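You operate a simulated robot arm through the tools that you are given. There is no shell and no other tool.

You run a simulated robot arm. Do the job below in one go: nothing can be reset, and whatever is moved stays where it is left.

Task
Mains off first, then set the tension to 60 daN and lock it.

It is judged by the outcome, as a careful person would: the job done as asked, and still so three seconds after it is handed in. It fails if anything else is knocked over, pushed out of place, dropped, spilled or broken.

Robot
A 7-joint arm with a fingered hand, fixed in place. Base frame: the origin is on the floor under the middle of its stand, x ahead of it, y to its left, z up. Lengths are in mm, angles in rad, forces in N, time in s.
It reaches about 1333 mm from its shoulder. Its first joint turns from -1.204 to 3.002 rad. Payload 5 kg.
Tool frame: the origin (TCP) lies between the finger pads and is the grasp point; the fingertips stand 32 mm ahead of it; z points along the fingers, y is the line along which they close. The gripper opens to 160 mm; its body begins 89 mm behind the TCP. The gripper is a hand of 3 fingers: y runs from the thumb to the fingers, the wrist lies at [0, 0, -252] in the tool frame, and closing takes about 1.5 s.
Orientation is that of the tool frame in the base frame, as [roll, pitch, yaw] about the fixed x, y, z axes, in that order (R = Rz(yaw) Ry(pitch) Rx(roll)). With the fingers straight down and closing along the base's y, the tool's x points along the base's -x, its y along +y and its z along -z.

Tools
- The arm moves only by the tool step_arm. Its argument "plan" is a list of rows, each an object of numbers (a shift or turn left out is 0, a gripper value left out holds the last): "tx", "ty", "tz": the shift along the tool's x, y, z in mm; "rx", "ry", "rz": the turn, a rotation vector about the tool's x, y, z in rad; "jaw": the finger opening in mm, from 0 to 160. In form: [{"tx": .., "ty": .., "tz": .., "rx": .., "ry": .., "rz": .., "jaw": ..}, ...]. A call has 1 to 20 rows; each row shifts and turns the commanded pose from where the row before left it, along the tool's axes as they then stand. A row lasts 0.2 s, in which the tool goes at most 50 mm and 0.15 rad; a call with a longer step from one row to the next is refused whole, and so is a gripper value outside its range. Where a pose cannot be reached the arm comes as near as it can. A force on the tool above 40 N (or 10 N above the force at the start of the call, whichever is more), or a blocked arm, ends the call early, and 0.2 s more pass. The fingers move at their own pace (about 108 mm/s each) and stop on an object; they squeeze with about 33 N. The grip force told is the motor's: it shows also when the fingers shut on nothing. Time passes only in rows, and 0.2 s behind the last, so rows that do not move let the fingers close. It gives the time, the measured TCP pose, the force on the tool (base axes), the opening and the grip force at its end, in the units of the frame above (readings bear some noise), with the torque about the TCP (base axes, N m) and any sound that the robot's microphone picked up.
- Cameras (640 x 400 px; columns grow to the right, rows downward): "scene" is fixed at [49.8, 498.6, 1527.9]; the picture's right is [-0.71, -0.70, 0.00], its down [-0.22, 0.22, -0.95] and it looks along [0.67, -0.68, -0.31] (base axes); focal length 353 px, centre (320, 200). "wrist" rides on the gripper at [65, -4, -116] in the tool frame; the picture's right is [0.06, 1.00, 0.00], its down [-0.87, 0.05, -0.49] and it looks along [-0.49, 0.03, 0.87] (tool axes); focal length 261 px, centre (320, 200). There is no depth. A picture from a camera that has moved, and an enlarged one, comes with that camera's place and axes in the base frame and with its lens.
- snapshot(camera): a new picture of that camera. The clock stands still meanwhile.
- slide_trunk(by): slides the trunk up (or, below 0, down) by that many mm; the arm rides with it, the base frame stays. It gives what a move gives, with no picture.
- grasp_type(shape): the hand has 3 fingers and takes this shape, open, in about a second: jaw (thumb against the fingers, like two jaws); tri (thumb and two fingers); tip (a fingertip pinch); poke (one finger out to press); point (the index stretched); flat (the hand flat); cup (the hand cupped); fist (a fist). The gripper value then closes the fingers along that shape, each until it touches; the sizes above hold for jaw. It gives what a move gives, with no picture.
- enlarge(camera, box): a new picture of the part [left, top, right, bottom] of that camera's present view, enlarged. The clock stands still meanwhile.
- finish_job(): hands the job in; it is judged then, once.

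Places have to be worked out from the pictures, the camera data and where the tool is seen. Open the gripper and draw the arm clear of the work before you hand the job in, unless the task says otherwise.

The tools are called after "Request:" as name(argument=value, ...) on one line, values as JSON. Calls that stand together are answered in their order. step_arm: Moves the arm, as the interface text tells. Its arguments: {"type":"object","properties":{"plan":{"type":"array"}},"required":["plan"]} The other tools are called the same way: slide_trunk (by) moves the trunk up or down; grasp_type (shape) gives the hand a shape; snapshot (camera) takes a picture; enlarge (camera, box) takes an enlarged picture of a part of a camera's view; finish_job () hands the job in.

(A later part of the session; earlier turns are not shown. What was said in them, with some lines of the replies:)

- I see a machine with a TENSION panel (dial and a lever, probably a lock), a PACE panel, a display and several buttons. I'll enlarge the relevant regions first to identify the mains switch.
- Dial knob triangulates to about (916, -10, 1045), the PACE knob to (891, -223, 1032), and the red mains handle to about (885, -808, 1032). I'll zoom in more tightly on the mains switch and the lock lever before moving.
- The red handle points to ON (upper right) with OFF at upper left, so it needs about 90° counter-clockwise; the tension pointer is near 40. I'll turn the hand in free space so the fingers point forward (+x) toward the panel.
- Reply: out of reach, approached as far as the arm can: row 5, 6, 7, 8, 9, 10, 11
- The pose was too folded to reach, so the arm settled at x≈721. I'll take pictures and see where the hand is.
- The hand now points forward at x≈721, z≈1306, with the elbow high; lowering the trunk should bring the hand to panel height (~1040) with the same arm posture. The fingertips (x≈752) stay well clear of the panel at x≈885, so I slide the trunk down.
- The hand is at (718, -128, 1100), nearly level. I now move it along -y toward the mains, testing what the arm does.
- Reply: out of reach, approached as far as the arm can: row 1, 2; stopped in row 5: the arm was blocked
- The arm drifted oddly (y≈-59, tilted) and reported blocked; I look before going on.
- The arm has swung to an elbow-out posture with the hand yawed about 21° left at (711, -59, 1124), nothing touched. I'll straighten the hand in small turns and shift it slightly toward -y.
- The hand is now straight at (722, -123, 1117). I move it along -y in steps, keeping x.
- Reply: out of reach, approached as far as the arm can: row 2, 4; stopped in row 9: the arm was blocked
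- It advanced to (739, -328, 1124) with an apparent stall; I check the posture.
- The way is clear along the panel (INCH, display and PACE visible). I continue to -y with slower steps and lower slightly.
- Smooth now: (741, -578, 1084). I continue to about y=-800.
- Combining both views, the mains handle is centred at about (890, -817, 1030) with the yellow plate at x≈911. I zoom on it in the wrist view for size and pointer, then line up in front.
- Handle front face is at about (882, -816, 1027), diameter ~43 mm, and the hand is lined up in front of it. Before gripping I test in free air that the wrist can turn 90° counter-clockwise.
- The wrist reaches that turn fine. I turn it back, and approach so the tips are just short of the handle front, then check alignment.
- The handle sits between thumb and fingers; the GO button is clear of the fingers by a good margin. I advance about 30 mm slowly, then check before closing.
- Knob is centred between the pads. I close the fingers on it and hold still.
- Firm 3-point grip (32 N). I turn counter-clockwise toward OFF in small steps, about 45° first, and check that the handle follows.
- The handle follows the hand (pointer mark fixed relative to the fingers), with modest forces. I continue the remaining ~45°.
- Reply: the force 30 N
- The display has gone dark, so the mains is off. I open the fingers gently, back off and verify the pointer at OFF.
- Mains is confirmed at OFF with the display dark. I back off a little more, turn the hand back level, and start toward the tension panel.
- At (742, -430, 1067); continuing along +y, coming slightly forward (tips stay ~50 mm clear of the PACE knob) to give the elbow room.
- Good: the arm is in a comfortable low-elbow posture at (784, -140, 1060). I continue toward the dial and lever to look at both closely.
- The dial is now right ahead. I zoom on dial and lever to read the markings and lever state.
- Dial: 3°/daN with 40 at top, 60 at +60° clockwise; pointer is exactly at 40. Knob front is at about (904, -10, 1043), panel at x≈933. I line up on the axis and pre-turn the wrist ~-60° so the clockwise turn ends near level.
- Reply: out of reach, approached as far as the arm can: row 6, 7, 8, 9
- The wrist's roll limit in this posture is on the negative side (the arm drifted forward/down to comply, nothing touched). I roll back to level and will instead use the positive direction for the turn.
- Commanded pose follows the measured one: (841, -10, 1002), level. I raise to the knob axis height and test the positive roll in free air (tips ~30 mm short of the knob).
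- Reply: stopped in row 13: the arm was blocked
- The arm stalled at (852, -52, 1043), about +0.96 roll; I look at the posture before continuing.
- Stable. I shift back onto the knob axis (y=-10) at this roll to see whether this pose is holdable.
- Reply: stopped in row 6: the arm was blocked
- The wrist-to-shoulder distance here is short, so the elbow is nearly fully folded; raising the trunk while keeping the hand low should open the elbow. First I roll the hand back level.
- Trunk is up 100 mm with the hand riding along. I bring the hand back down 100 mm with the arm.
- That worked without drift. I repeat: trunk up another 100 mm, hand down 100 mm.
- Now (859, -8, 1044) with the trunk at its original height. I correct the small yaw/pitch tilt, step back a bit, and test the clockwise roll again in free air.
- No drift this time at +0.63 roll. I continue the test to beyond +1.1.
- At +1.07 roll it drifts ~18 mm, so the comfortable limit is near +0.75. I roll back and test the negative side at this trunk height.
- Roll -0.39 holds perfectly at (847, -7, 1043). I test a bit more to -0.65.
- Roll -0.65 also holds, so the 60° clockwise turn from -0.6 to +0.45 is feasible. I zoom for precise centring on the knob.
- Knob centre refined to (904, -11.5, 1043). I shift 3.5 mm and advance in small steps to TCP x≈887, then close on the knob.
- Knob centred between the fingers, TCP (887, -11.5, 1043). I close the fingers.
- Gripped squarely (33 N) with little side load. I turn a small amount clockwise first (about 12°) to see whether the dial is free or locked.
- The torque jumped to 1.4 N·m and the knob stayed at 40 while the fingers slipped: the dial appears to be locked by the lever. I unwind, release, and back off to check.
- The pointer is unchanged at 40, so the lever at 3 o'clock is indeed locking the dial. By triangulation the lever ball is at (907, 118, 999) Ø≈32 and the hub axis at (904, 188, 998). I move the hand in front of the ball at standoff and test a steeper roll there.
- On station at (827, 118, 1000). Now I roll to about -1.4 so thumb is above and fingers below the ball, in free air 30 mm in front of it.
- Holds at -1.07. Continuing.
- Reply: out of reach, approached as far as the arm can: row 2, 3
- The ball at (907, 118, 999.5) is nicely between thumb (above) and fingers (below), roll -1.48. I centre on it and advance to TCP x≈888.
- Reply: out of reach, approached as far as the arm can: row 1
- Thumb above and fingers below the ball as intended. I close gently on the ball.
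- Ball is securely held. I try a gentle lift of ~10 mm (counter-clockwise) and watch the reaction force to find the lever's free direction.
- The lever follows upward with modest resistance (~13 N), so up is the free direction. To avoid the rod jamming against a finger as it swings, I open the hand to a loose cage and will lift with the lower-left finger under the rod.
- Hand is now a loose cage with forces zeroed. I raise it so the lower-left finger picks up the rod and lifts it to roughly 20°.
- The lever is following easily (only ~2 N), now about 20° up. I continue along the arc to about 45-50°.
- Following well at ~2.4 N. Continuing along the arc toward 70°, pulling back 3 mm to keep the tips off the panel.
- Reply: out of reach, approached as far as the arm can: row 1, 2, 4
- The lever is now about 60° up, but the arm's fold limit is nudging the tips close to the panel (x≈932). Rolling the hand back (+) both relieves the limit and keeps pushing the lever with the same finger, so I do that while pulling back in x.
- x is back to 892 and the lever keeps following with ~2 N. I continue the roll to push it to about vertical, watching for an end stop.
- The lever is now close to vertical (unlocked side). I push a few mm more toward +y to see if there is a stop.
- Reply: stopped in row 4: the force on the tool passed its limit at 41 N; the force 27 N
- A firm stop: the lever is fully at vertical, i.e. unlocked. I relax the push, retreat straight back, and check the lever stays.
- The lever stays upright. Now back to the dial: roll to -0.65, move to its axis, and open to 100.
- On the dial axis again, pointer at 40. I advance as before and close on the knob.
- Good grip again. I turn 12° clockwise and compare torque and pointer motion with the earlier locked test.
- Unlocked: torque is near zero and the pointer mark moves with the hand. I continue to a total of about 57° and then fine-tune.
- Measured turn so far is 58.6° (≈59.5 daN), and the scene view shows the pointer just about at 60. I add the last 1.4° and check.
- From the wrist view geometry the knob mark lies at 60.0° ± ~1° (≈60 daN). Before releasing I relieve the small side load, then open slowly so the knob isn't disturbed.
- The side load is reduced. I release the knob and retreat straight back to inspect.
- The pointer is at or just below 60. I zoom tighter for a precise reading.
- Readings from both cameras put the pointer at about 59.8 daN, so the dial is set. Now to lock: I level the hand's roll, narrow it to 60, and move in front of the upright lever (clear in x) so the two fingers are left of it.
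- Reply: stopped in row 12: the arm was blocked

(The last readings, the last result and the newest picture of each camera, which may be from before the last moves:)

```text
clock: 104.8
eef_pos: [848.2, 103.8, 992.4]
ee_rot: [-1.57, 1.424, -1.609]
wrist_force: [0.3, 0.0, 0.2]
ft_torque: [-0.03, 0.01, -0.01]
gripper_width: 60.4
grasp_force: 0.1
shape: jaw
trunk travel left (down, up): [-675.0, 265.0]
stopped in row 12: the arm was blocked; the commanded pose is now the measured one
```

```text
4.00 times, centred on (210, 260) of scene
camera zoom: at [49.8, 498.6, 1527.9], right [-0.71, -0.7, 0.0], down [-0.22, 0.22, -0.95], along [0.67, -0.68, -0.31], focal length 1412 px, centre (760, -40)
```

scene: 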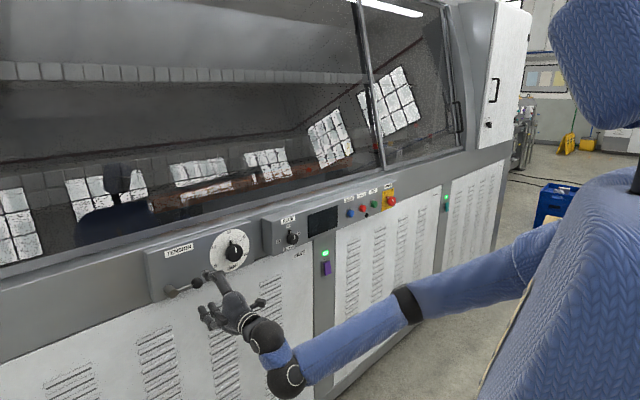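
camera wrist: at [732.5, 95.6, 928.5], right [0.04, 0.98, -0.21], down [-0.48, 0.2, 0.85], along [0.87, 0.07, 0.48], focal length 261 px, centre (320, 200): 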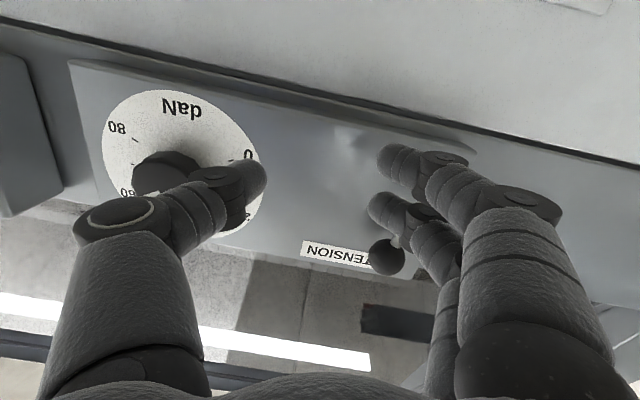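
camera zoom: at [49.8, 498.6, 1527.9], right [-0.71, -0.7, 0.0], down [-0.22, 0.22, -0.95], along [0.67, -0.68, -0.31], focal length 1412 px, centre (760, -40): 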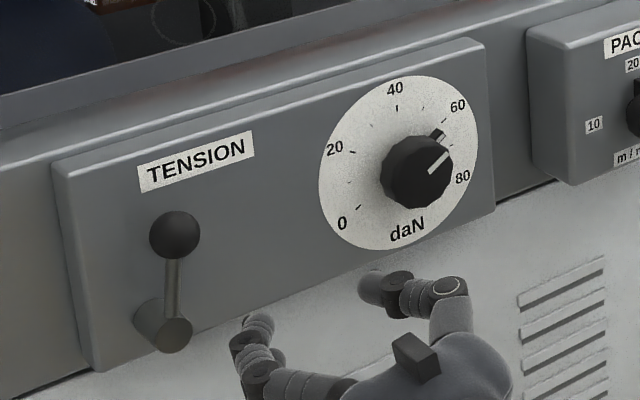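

The arm lagged and stopped at (848, 104, 992), nothing touched; dial and lever are unchanged. I look at the overall posture.

Request:
snapshot(camera="scene")

Request:
step_arm(plan=[{}, {}])

```text
taken
```

scene: 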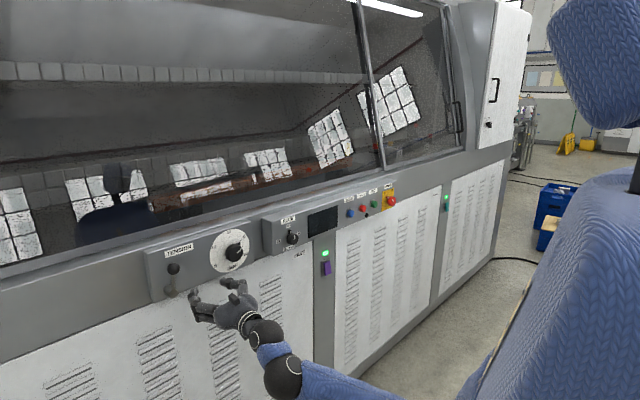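

```text
clock: 105.4
eef_pos: [847.8, 104.6, 991.2]
ee_rot: [-1.569, 1.421, -1.61]
wrist_force: [0.0, -0.1, 0.2]
ft_torque: [0.01, 0.0, -0.01]
gripper_width: 60.2
grasp_force: 0.1
shape: jaw
trunk travel left (down, up): [-675.0, 265.0]
```

This region seems to dislike level roll (earlier it was fine at -0.5 to -1.0), and a higher shoulder gives more room. I raise the trunk 100 mm (hand is clear in x of everything) and roll to about -0.9.

Request:
slide_trunk(by=100)

Request:
step_arm(plan=[{"rz": -0.13}, {"rz": -0.13}, {"rz": -0.13}, {"rz": -0.13}, {"rz": -0.13}, {"rz": -0.13}, {}])

```text
clock: 106.7
eef_pos: [847.6, 104.6, 1091.2]
ee_rot: [-1.573, 1.423, -1.612]
wrist_force: [0.2, 0.6, -0.7]
ft_torque: [0.01, -0.01, -0.01]
gripper_width: 60.5
grasp_force: 0.0
shape: jaw
trunk travel left (down, up): [-775.0, 165.0]
```

```text
clock: 108.3
eef_pos: [847.8, 106.4, 1091.7]
ee_rot: [-1.572, 0.646, -1.612]
wrist_force: [0.1, -0.1, 0.7]
ft_torque: [-0.01, 0.02, 0.0]
gripper_width: 60.4
grasp_force: 0.0
shape: jaw
trunk travel left (down, up): [-775.0, 165.0]
```

Steady at roll -0.925. I straighten the small yaw and move to the left of the lever at standoff: TCP ≈ (845, 246, 1008), thumb to be left of the upright rod.

Request:
step_arm(plan=[{"rx": -0.0247, "ry": -0.0328, "jaw": 80}, {"tx": -6, "ty": 14, "tz": -2}, {"tx": -7.2, "ty": 19, "tz": -2}, {"tx": -7.2, "ty": 19, "tz": -2}, {"tx": -7.2, "ty": 19}, {"tx": -7.2, "ty": 19}, {"tx": -7.2, "ty": 19}, {"tx": -7.2, "ty": 19}, {"tx": -7.2, "ty": 19}, {"tx": -3, "ty": 5}, {}, {}])

Request:
snapshot(camera="wrist")

Request:
enlarge(camera="scene", box=[110, 200, 302, 320])

```text
clock: 111.1
eef_pos: [856.5, 191.2, 978.1]
ee_rot: [-1.56, 0.565, -1.589]
wrist_force: [-0.2, 0.6, 0.1]
ft_torque: [-0.01, 0.01, -0.01]
gripper_width: 79.3
grasp_force: 0.2
shape: jaw
trunk travel left (down, up): [-775.0, 165.0]
stopped in row 12: the arm was blocked; the commanded pose is now the measured one
```

```text
taken
camera wrist: at [741.1, 137.7, 945.1], right [0.02, 0.48, -0.88], down [-0.48, 0.78, 0.41], along [0.88, 0.41, 0.25], focal length 261 px, centre (320, 200)
```

wrist: 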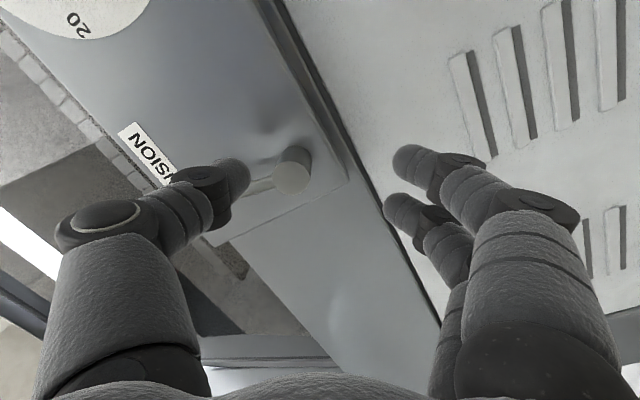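

```text
3.33 times, centred on (206, 260) of scene
camera zoom: at [49.8, 498.6, 1527.9], right [-0.71, -0.7, 0.0], down [-0.22, 0.22, -0.95], along [0.67, -0.68, -0.31], focal length 1176 px, centre (700, 0)
```

zoom: 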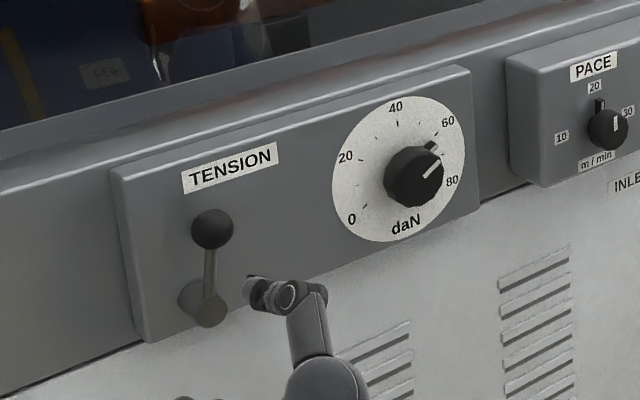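

The wrist cannot go much further left at zero yaw, so I'll yaw the hand ~0.5 rad to the left about the TCP (wrist moves back right), still clear of lever and panel.

Request:
step_arm(plan=[{"rx": -0.0535, "ry": -0.0845, "tz": -5}, {"rx": -0.0535, "ry": -0.0845, "tz": -5}, {"rx": -0.0535, "ry": -0.0845}, {"rx": -0.0535, "ry": -0.0845}, {"rx": -0.0535, "ry": -0.0845}, {}, {}])

Request:
snapshot(camera="wrist")

```text
clock: 112.7
eef_pos: [847.7, 193.9, 977.4]
ee_rot: [-1.559, 0.565, -1.088]
wrist_force: [0.0, -0.9, -0.6]
ft_torque: [0.0, 0.0, 0.0]
gripper_width: 79.4
grasp_force: 0.0
shape: jaw
trunk travel left (down, up): [-775.0, 165.0]
```

```text
taken
camera wrist: at [770.8, 89.0, 945.3], right [-0.21, 0.43, -0.88], down [-0.79, 0.45, 0.41], along [0.57, 0.78, 0.24], focal length 261 px, centre (320, 200)
```

wrist: 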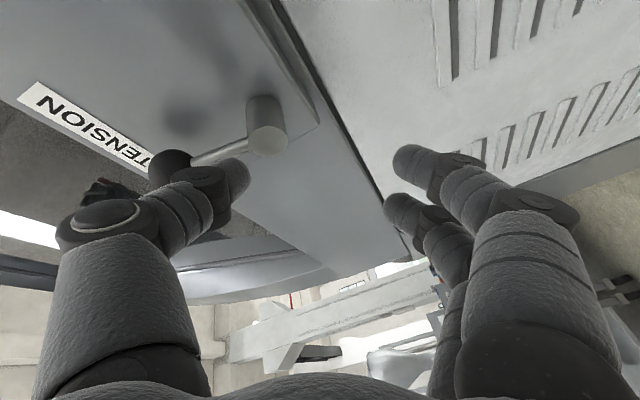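

The hand is yawed ~27° left with the thumb just in front of the rod. I shift to the pre-approach point so the thumb will pass on the left side of the upright lever.

Request:
step_arm(plan=[{"tx": -8.7, "ty": -2.5, "tz": 0}, {"tx": -8.7, "ty": -2.5, "tz": 1}, {"tx": -8.7, "ty": -2.5, "tz": 1}, {"tx": -8.7, "ty": -2.5, "tz": 1}, {}, {}])

Request:
snapshot(camera="wrist")

Request:
enlarge(camera="scene", box=[110, 200, 302, 320])

```text
clock: 114.1
eef_pos: [837.4, 217.1, 1004.4]
ee_rot: [-1.562, 0.562, -1.089]
wrist_force: [0.2, 0.6, 0.1]
ft_torque: [-0.01, -0.01, -0.01]
gripper_width: 79.4
grasp_force: 0.1
shape: jaw
trunk travel left (down, up): [-775.0, 165.0]
```

```text
taken
camera wrist: at [762.1, 112.2, 972.9], right [-0.21, 0.43, -0.88], down [-0.79, 0.45, 0.41], along [0.57, 0.78, 0.24], focal length 261 px, centre (320, 200)
```

wrist: 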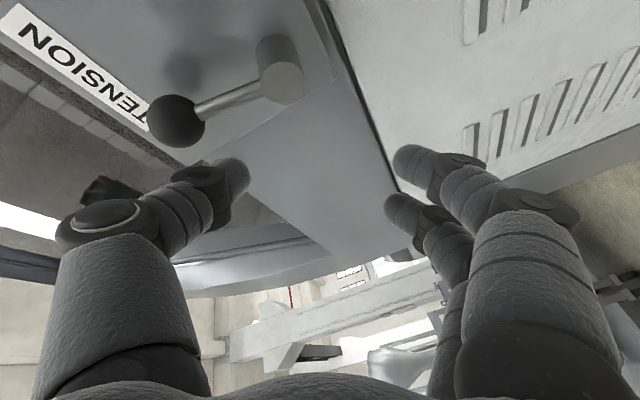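

```text
3.33 times, centred on (206, 260) of scene
camera zoom: at [49.8, 498.6, 1527.9], right [-0.71, -0.7, 0.0], down [-0.22, 0.22, -0.95], along [0.67, -0.68, -0.31], focal length 1176 px, centre (700, 0)
```

zoom: 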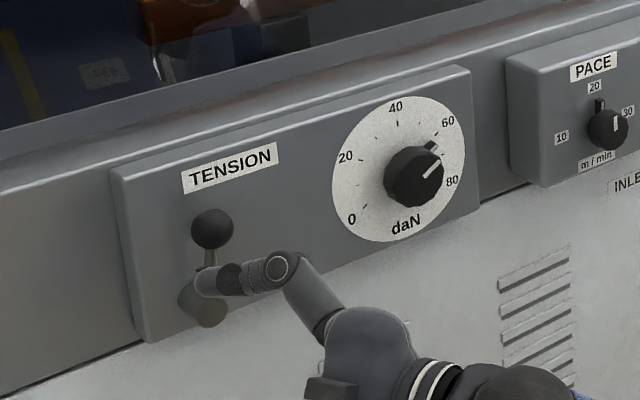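

The thumb is aimed to pass just left of the rod. I advance along the finger direction in small steps.

Request:
step_arm(plan=[{"tz": 9}, {"tz": 9}, {"tz": 9}, {"tz": 9}, {"tz": 7}, {}])

Request:
snapshot(camera="wrist")

Request:
enlarge(camera="scene", box=[130, 230, 258, 310])

```text
clock: 115.5
eef_pos: [876.3, 234.8, 1004.5]
ee_rot: [-1.56, 0.565, -1.09]
wrist_force: [0.0, 0.6, -0.4]
ft_torque: [-0.02, 0.0, -0.02]
gripper_width: 79.4
grasp_force: 0.0
shape: jaw
trunk travel left (down, up): [-775.0, 165.0]
```

```text
taken
camera wrist: at [800.0, 131.5, 973.0], right [-0.21, 0.43, -0.88], down [-0.79, 0.45, 0.41], along [0.57, 0.78, 0.24], focal length 261 px, centre (320, 200)
```

wrist: 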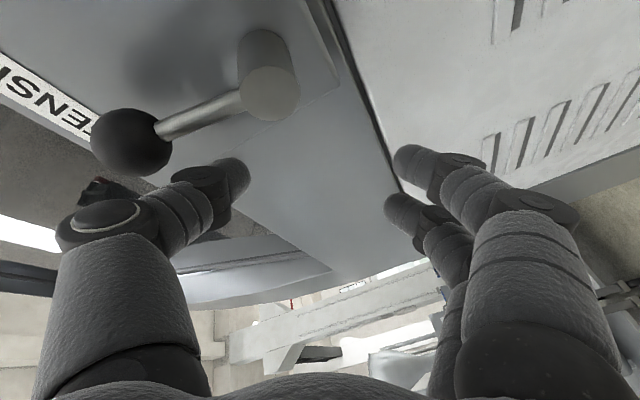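

```text
5.00 times, centred on (194, 270) of scene
camera zoom: at [49.8, 498.6, 1527.9], right [-0.71, -0.7, 0.0], down [-0.22, 0.22, -0.95], along [0.67, -0.68, -0.31], focal length 1764 px, centre (950, -150)
```

zoom: 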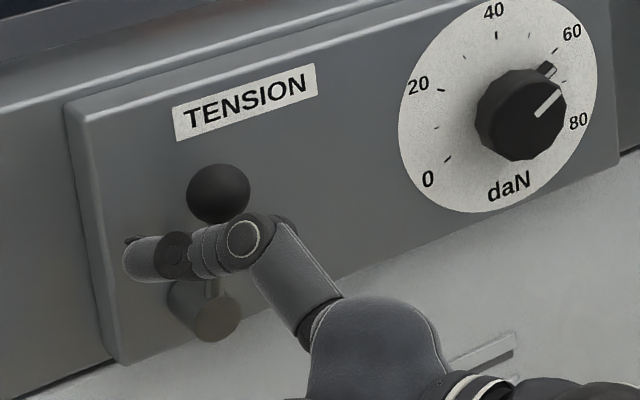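

The thumb is left of the rod with ~15 mm gap and tip 16 mm off the panel. I now push the lever to the right/down along its arc, first to about 60°.

Request:
step_arm(plan=[{"tx": 4.7, "ty": -4.0, "tz": -3.15}, {"tx": 4.7, "ty": -4.0, "tz": -3.15}, {"tx": 4.7, "ty": -4.0, "tz": -3.15}, {"tx": 4.7, "ty": -4.0, "tz": -3.15}, {"tx": 5.4, "ty": -2.9, "tz": -3.2}, {"tx": 5.4, "ty": -2.9, "tz": -3.2}, {}])

Request:
enlarge(camera="scene", box=[130, 230, 258, 310])

Request:
snapshot(camera="wrist")

```text
clock: 117.1
eef_pos: [875.8, 195.2, 1007.8]
ee_rot: [-1.559, 0.562, -1.089]
wrist_force: [-4.7, 3.8, -4.1]
ft_torque: [-0.02, -0.12, -0.06]
gripper_width: 74.4
grasp_force: 0.2
shape: jaw
trunk travel left (down, up): [-775.0, 165.0]
```

```text
5.00 times, centred on (194, 270) of scene
camera zoom: at [49.8, 498.6, 1527.9], right [-0.71, -0.7, 0.0], down [-0.22, 0.22, -0.95], along [0.67, -0.68, -0.31], focal length 1764 px, centre (950, -150)
```

zoom: 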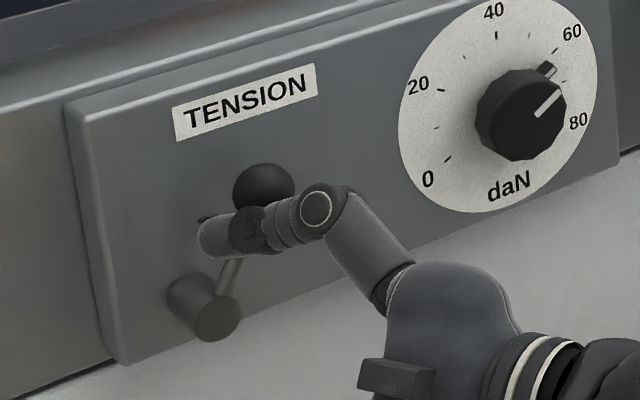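

```text
taken
camera wrist: at [800.0, 91.4, 975.4], right [-0.21, 0.43, -0.88], down [-0.79, 0.45, 0.41], along [0.57, 0.78, 0.24], focal length 261 px, centre (320, 200)
```

wrist: 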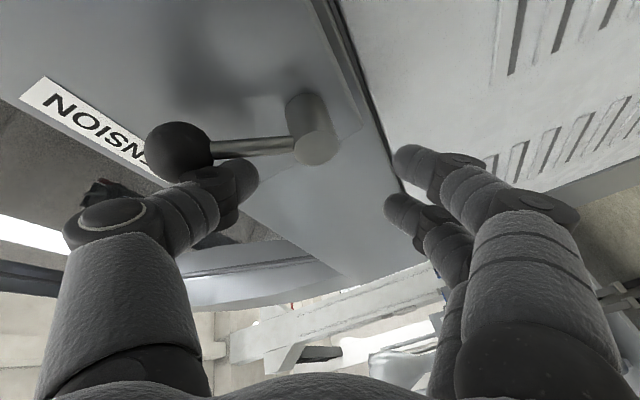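

The lever is moving with the thumb (about 60°, ~7 N). I continue along the arc to about 30°.

Request:
step_arm(plan=[{"tx": 4.0, "ty": -0.8, "tz": -2}, {"tx": 4.0, "ty": -0.8, "tz": -2}, {"tx": 4.1, "ty": -0.9, "tz": -2}, {"tx": 4.2, "ty": 0.3, "tz": -1.8}, {"tx": 4.2, "ty": 0.3, "tz": -1.8}, {"tx": 4.3, "ty": 0.4, "tz": -1.8}, {}])

Request:
enlarge(camera="scene", box=[130, 230, 258, 310])

Request:
snapshot(camera="wrist")

```text
clock: 118.7
eef_pos: [875.5, 171.0, 995.4]
ee_rot: [-1.56, 0.564, -1.09]
wrist_force: [-0.8, 0.5, -1.2]
ft_torque: [-0.03, -0.01, 0.03]
gripper_width: 77.7
grasp_force: 0.2
shape: jaw
trunk travel left (down, up): [-775.0, 165.0]
```

```text
5.00 times, centred on (194, 270) of scene
camera zoom: at [49.8, 498.6, 1527.9], right [-0.71, -0.7, 0.0], down [-0.22, 0.22, -0.95], along [0.67, -0.68, -0.31], focal length 1764 px, centre (950, -150)
```

zoom: 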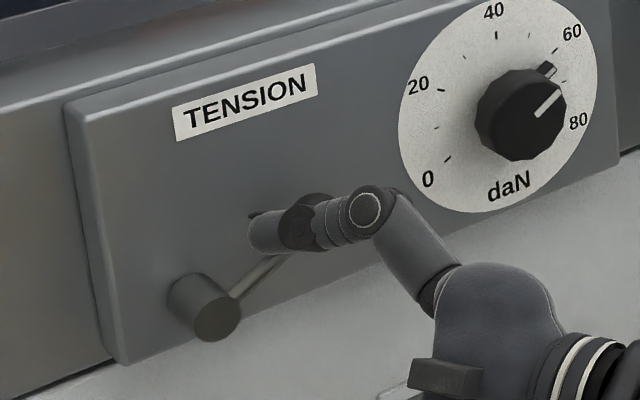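

```text
taken
camera wrist: at [800.0, 66.4, 963.5], right [-0.21, 0.43, -0.88], down [-0.79, 0.45, 0.41], along [0.58, 0.78, 0.24], focal length 261 px, centre (320, 200)
```

wrist: 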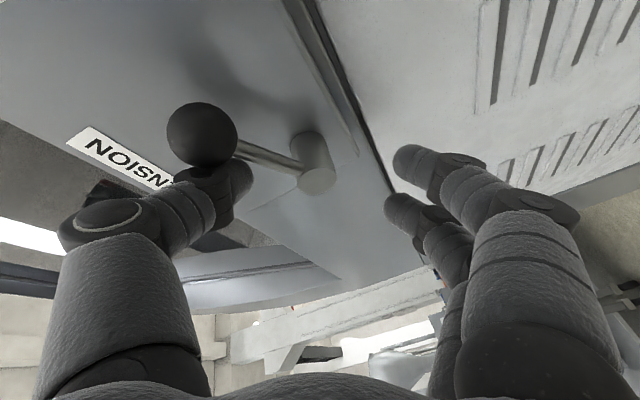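

About 30° now with negligible force. I carry on to the horizontal end position, watching for the locking resistance.

Request:
step_arm(plan=[{"tx": 4.1, "ty": 1.5, "tz": -1.4}, {"tx": 4.1, "ty": 1.5, "tz": -1.4}, {"tx": 4.1, "ty": 1.5, "tz": -1.4}, {"tx": 3.7, "ty": 2.5, "tz": -1}, {"tx": 3.7, "ty": 2.5, "tz": -1}, {}])

Request:
enlarge(camera="scene", box=[130, 230, 258, 310])

Request:
snapshot(camera="wrist")

```text
clock: 120.1
eef_pos: [876.2, 157.5, 976.7]
ee_rot: [-1.561, 0.563, -1.093]
wrist_force: [-1.1, 2.7, 0.4]
ft_torque: [-0.08, -0.02, 0.02]
gripper_width: 77.8
grasp_force: 0.2
shape: jaw
trunk travel left (down, up): [-775.0, 165.0]
```

```text
5.00 times, centred on (194, 270) of scene
camera zoom: at [49.8, 498.6, 1527.9], right [-0.71, -0.7, 0.0], down [-0.22, 0.22, -0.95], along [0.67, -0.68, -0.31], focal length 1764 px, centre (950, -150)
```

zoom: 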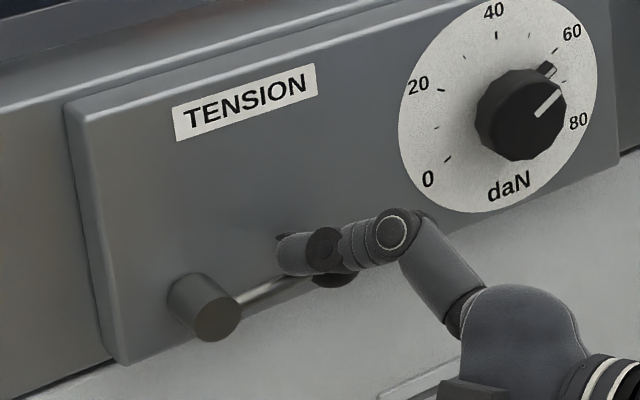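

```text
taken
camera wrist: at [799.8, 53.3, 944.7], right [-0.21, 0.43, -0.88], down [-0.79, 0.45, 0.41], along [0.58, 0.78, 0.24], focal length 261 px, centre (320, 200)
```

wrist: 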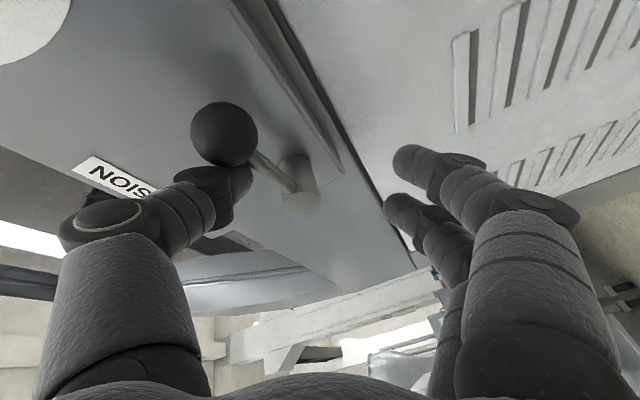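

Nearly horizontal. I press straight down in small steps to bring it to its stop.

Request:
step_arm(plan=[{"tx": 1.6, "ty": 2.5}, {"tx": 1.6, "ty": 2.5}, {"tx": 1.6, "ty": 2.5}, {}])

Request:
enlarge(camera="scene", box=[130, 230, 258, 310])

```text
clock: 121.1
eef_pos: [876.3, 158.4, 969.2]
ee_rot: [-1.557, 0.562, -1.088]
wrist_force: [-4.9, 5.4, 6.4]
ft_torque: [-0.42, -0.35, 0.07]
gripper_width: 81.3
grasp_force: 0.1
shape: jaw
trunk travel left (down, up): [-775.0, 165.0]
```

```text
5.00 times, centred on (194, 270) of scene
camera zoom: at [49.8, 498.6, 1527.9], right [-0.71, -0.7, 0.0], down [-0.22, 0.22, -0.95], along [0.67, -0.68, -0.31], focal length 1764 px, centre (950, -150)
```

zoom: 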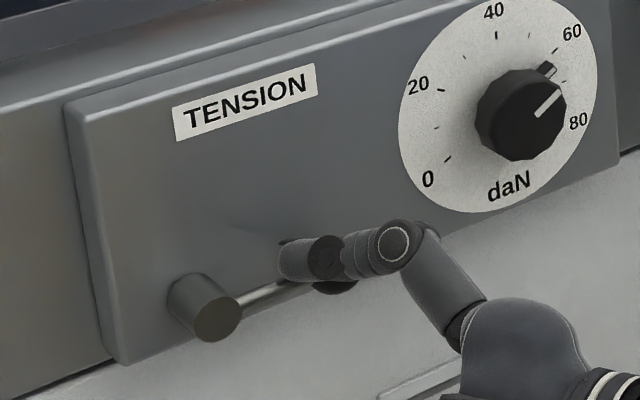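

Resistance is building (≈10 N). I press a little further to seat the lock at its stop.

Request:
step_arm(plan=[{"tx": 1.3, "ty": 2.1}, {"tx": 1.3, "ty": 2.1}, {}])

Request:
snapshot(camera="wrist")

```text
clock: 121.9
eef_pos: [875.8, 160.7, 965.7]
ee_rot: [-1.556, 0.562, -1.084]
wrist_force: [-4.9, 13.9, 15.7]
ft_torque: [-1.08, -0.67, 0.3]
gripper_width: 85.2
grasp_force: 0.0
shape: jaw
trunk travel left (down, up): [-775.0, 165.0]
```

```text
taken
camera wrist: at [798.9, 55.1, 932.9], right [-0.21, 0.43, -0.88], down [-0.79, 0.45, 0.41], along [0.57, 0.78, 0.25], focal length 261 px, centre (320, 200)
```

wrist: 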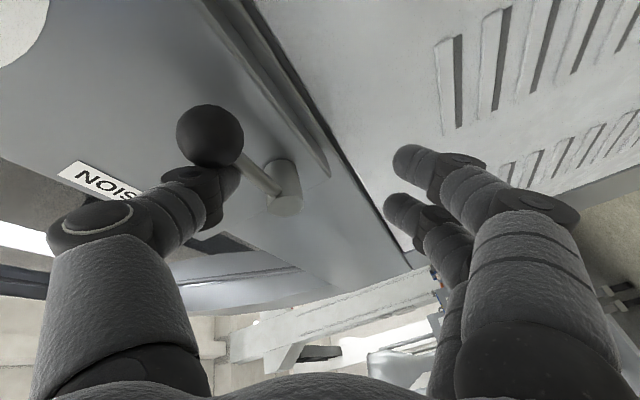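

The thumb is deflecting against a firm stop (~21 N), so the lever is seated. I lift the thumb off, retreat straight back in -x, and inspect lever and dial.

Request:
step_arm(plan=[{"tx": -2.7, "ty": -4.2}, {"tx": -5.3, "ty": -8.4}, {"tx": -5.3, "ty": -8.4}, {"tz": -12}, {"tz": -15}, {"tz": -15}, {"tz": -10}, {}])

Request:
enlarge(camera="scene", box=[150, 255, 230, 305])

Request:
snapshot(camera="scene")

```text
clock: 123.7
eef_pos: [829.9, 131.8, 987.7]
ee_rot: [-1.56, 0.561, -1.088]
wrist_force: [0.4, 0.3, 0.4]
ft_torque: [-0.03, 0.04, 0.01]
gripper_width: 79.4
grasp_force: 0.1
shape: jaw
trunk travel left (down, up): [-775.0, 165.0]
```

```text
8.00 times, centred on (190, 280) of scene
camera zoom: at [49.8, 498.6, 1527.9], right [-0.71, -0.7, 0.0], down [-0.22, 0.22, -0.95], along [0.67, -0.68, -0.31], focal length 2823 px, centre (1360, -440)
```

zoom: 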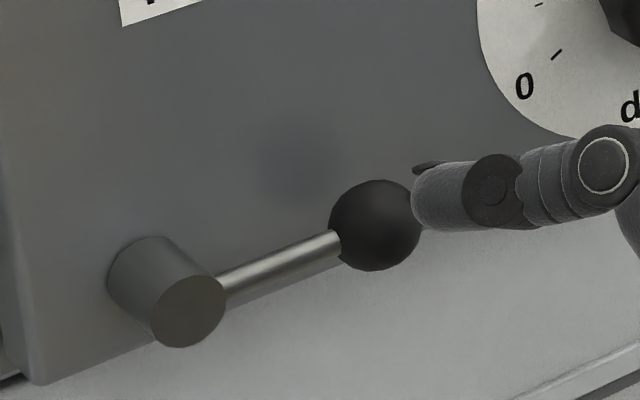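

```text
taken
```

scene: 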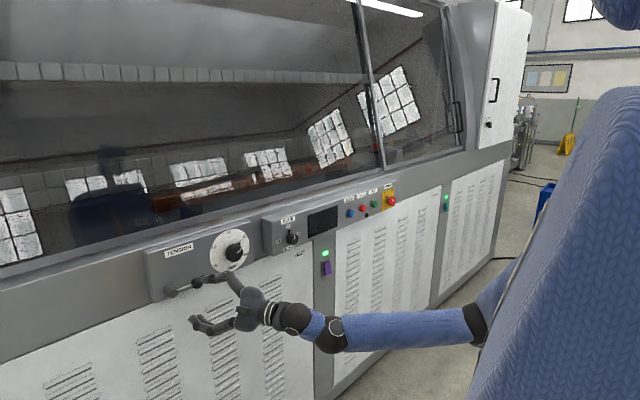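

The lever ball is back at exactly its original locked position. Now I check the dial reading.

Request:
enlarge(camera="scene", box=[206, 224, 262, 268])

Request:
enlarge(camera="scene", box=[228, 232, 260, 256])

```text
9.09 times, centred on (234, 246) of scene
camera zoom: at [49.8, 498.6, 1527.9], right [-0.71, -0.7, 0.0], down [-0.22, 0.22, -0.95], along [0.67, -0.68, -0.31], focal length 3208 px, centre (1102, -218)
```

zoom: 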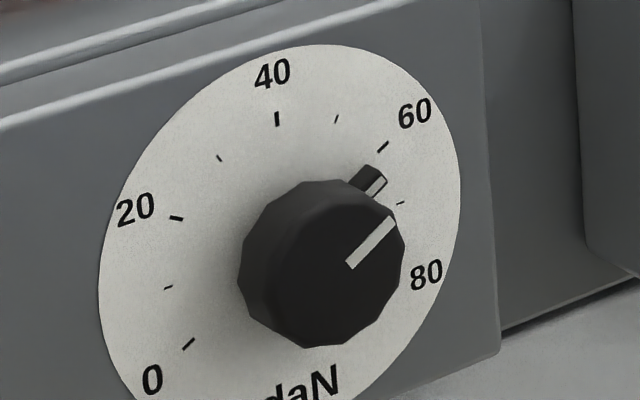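

```text
16.00 times, centred on (244, 244) of scene
camera zoom: at [49.8, 498.6, 1527.9], right [-0.71, -0.7, 0.0], down [-0.22, 0.22, -0.95], along [0.67, -0.68, -0.31], focal length 5646 px, centre (1536, -504)
```

zoom: 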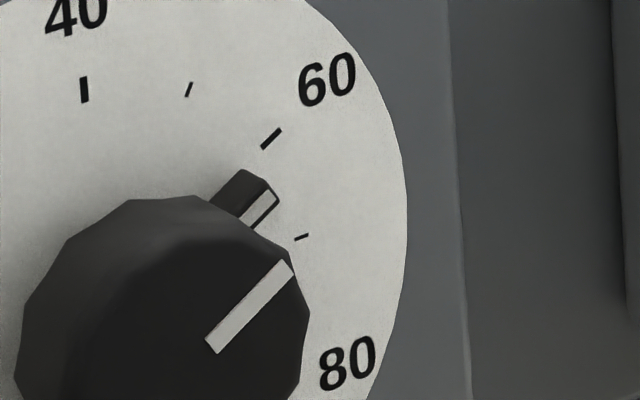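

The dial still reads 60 and was undisturbed by locking. I withdraw to the right, away from the lever, and straighten the hand in front of the dial for a final frontal check.

Request:
step_arm(plan=[{"tz": -10}, {"tx": 10.7, "ty": -16.3, "tz": -9.1}, {"tx": 10.7, "ty": -16.3, "tz": -9.1}, {"tx": 10.7, "ty": -16.3, "tz": -9.1}, {"tx": 10.7, "ty": -16.3, "tz": -9.1}, {"tx": 10.7, "ty": -16.3, "tz": -9.1}, {"tx": 10.7, "ty": -16.3, "tz": -9.1}, {"tx": 10.7, "ty": -16.3, "tz": -9.1}, {"rx": 0.0535, "ry": 0.0845}, {"rx": 0.0535, "ry": 0.0845}, {"rx": 0.0535, "ry": 0.0845}, {"rx": 0.0535, "ry": 0.0845}, {"rx": 0.041, "ry": 0.065}, {}, {}])

Request:
snapshot(camera="wrist")

```text
clock: 126.9
eef_pos: [820.4, -10.7, 1042.9]
ee_rot: [-1.559, 0.567, -1.567]
wrist_force: [0.2, 1.2, -0.5]
ft_torque: [0.03, -0.03, 0.01]
gripper_width: 79.5
grasp_force: 0.0
shape: jaw
trunk travel left (down, up): [-775.0, 165.0]
```

```text
taken
camera wrist: at [705.5, -67.9, 1010.9], right [0.01, 0.48, -0.88], down [-0.49, 0.76, 0.42], along [0.87, 0.43, 0.25], focal length 261 px, centre (320, 200)
```

wrist: 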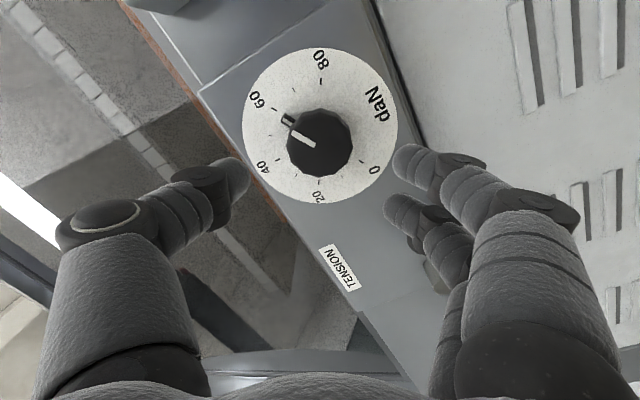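

Request:
enlarge(camera="wrist", box=[240, 45, 400, 210])

Request:
enlarge(camera="wrist", box=[264, 95, 336, 155])

```text
2.42 times, centred on (320, 128) of wrist
camera zoom: at [705.5, -67.9, 1010.9], right [0.01, 0.48, -0.88], down [-0.49, 0.76, 0.42], along [0.87, 0.43, 0.25], focal length 632 px, centre (320, 376)
```

zoom: 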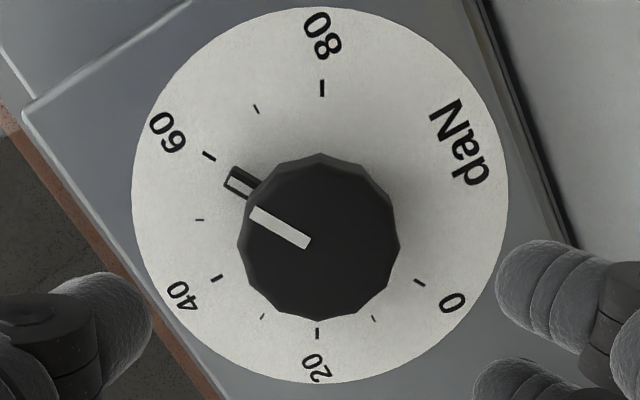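

```text
6.67 times, centred on (300, 125) of wrist
camera zoom: at [705.5, -67.9, 1010.9], right [0.01, 0.48, -0.88], down [-0.49, 0.76, 0.42], along [0.87, 0.43, 0.25], focal length 1738 px, centre (453, 700)
```

zoom: 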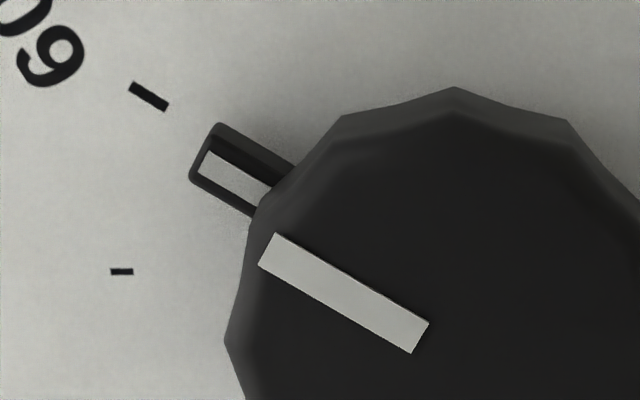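

The frontal geometry gives the knob mark at 60.0°, i.e. 60 daN, lever locked, mains off. I now withdraw the arm well clear of the panel.

Request:
step_arm(plan=[{"tz": -12}, {"tx": 12, "ty": -8, "tz": -10}, {"tx": 18, "ty": -11.5, "tz": -8}, {"tx": 18, "ty": -11.5, "tz": -8}, {"tx": 18, "ty": -11.5, "tz": -8}, {"tx": 18, "ty": -11.5, "tz": -6}, {"tx": 18, "ty": -11.5, "tz": -6}, {"tx": 18, "ty": -11.5, "tz": -6}, {"tx": 18, "ty": -11.5, "tz": -6}, {"tx": 18, "ty": -11.5}, {"tx": 18, "ty": -11.5}, {"tx": 18, "ty": -11.5}, {"tx": 18, "ty": -11.5}, {"jaw": 120}, {}])

Request:
snapshot(camera="scene")

Request:
enlarge(camera="scene", box=[140, 215, 268, 305])

Request:
enlarge(camera="scene", box=[264, 175, 424, 275])

```text
clock: 130.1
eef_pos: [749.7, -259.6, 1042.6]
ee_rot: [-1.56, 0.568, -1.567]
wrist_force: [-0.2, -1.3, 0.2]
ft_torque: [-0.02, -0.02, 0.0]
gripper_width: 119.6
grasp_force: 0.1
shape: jaw
trunk travel left (down, up): [-775.0, 165.0]
```

```text
taken
```

scene: 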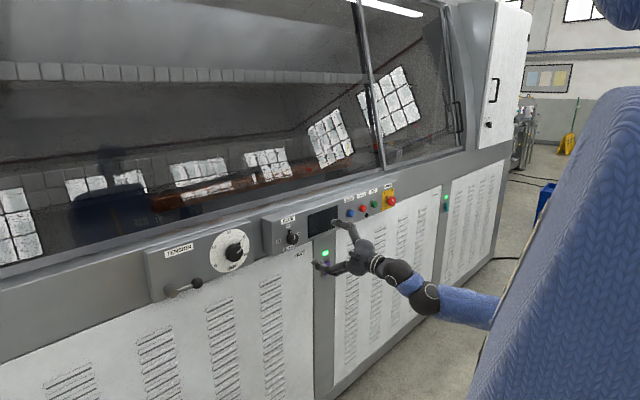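

```text
4.44 times, centred on (204, 260) of scene
camera zoom: at [49.8, 498.6, 1527.9], right [-0.71, -0.7, 0.0], down [-0.22, 0.22, -0.95], along [0.67, -0.68, -0.31], focal length 1568 px, centre (836, -67)
```

zoom: 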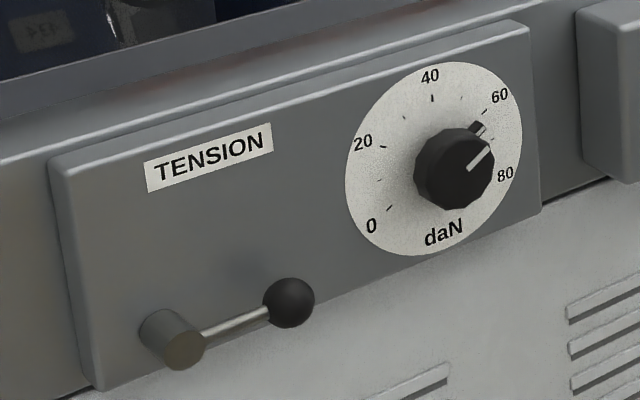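

```text
4.00 times, centred on (344, 225) of scene
camera zoom: at [49.8, 498.6, 1527.9], right [-0.71, -0.7, 0.0], down [-0.22, 0.22, -0.95], along [0.67, -0.68, -0.31], focal length 1412 px, centre (224, 100)
```

zoom: 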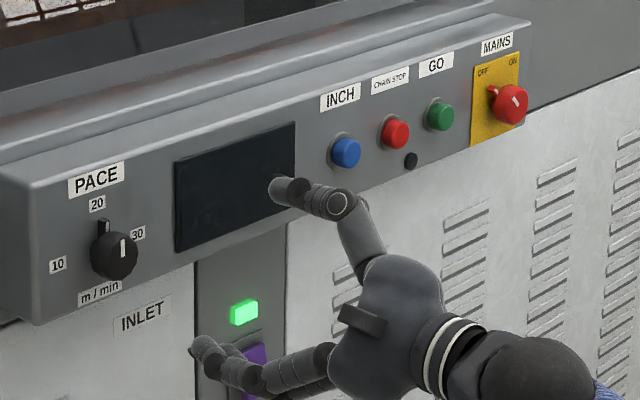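

Everything checks out: mains at OFF with the display dark, tension at 60 daN, and the lever back in its locked position. The hand is open and about 100 mm clear of the panel, so I hand the job in.

Request:
finish_job()

```text
The job is handed in.
```

The job is handed in: the mains is off, the tension is set to 60 daN, and the dial is locked.

- **Mains:** I turned the red handle from ON to OFF first, and the display went dark.
- **Tension:** The dial was locked at 40 when I first tried it. I swung the lever up to unlock it, then turned the dial to 60. A close view of the dial after locking put the mark at 60.0 daN.
- **Lock:** I pushed the lever back down to its stop, which is where it sat when it was holding the dial. The dial did not move while I locked it. I didn't try to turn it again to test the lock.

Nothing else on the panel was moved. The hand is open and about 100 mm clear of the panel. The trunk is 100 mm higher than at the start.
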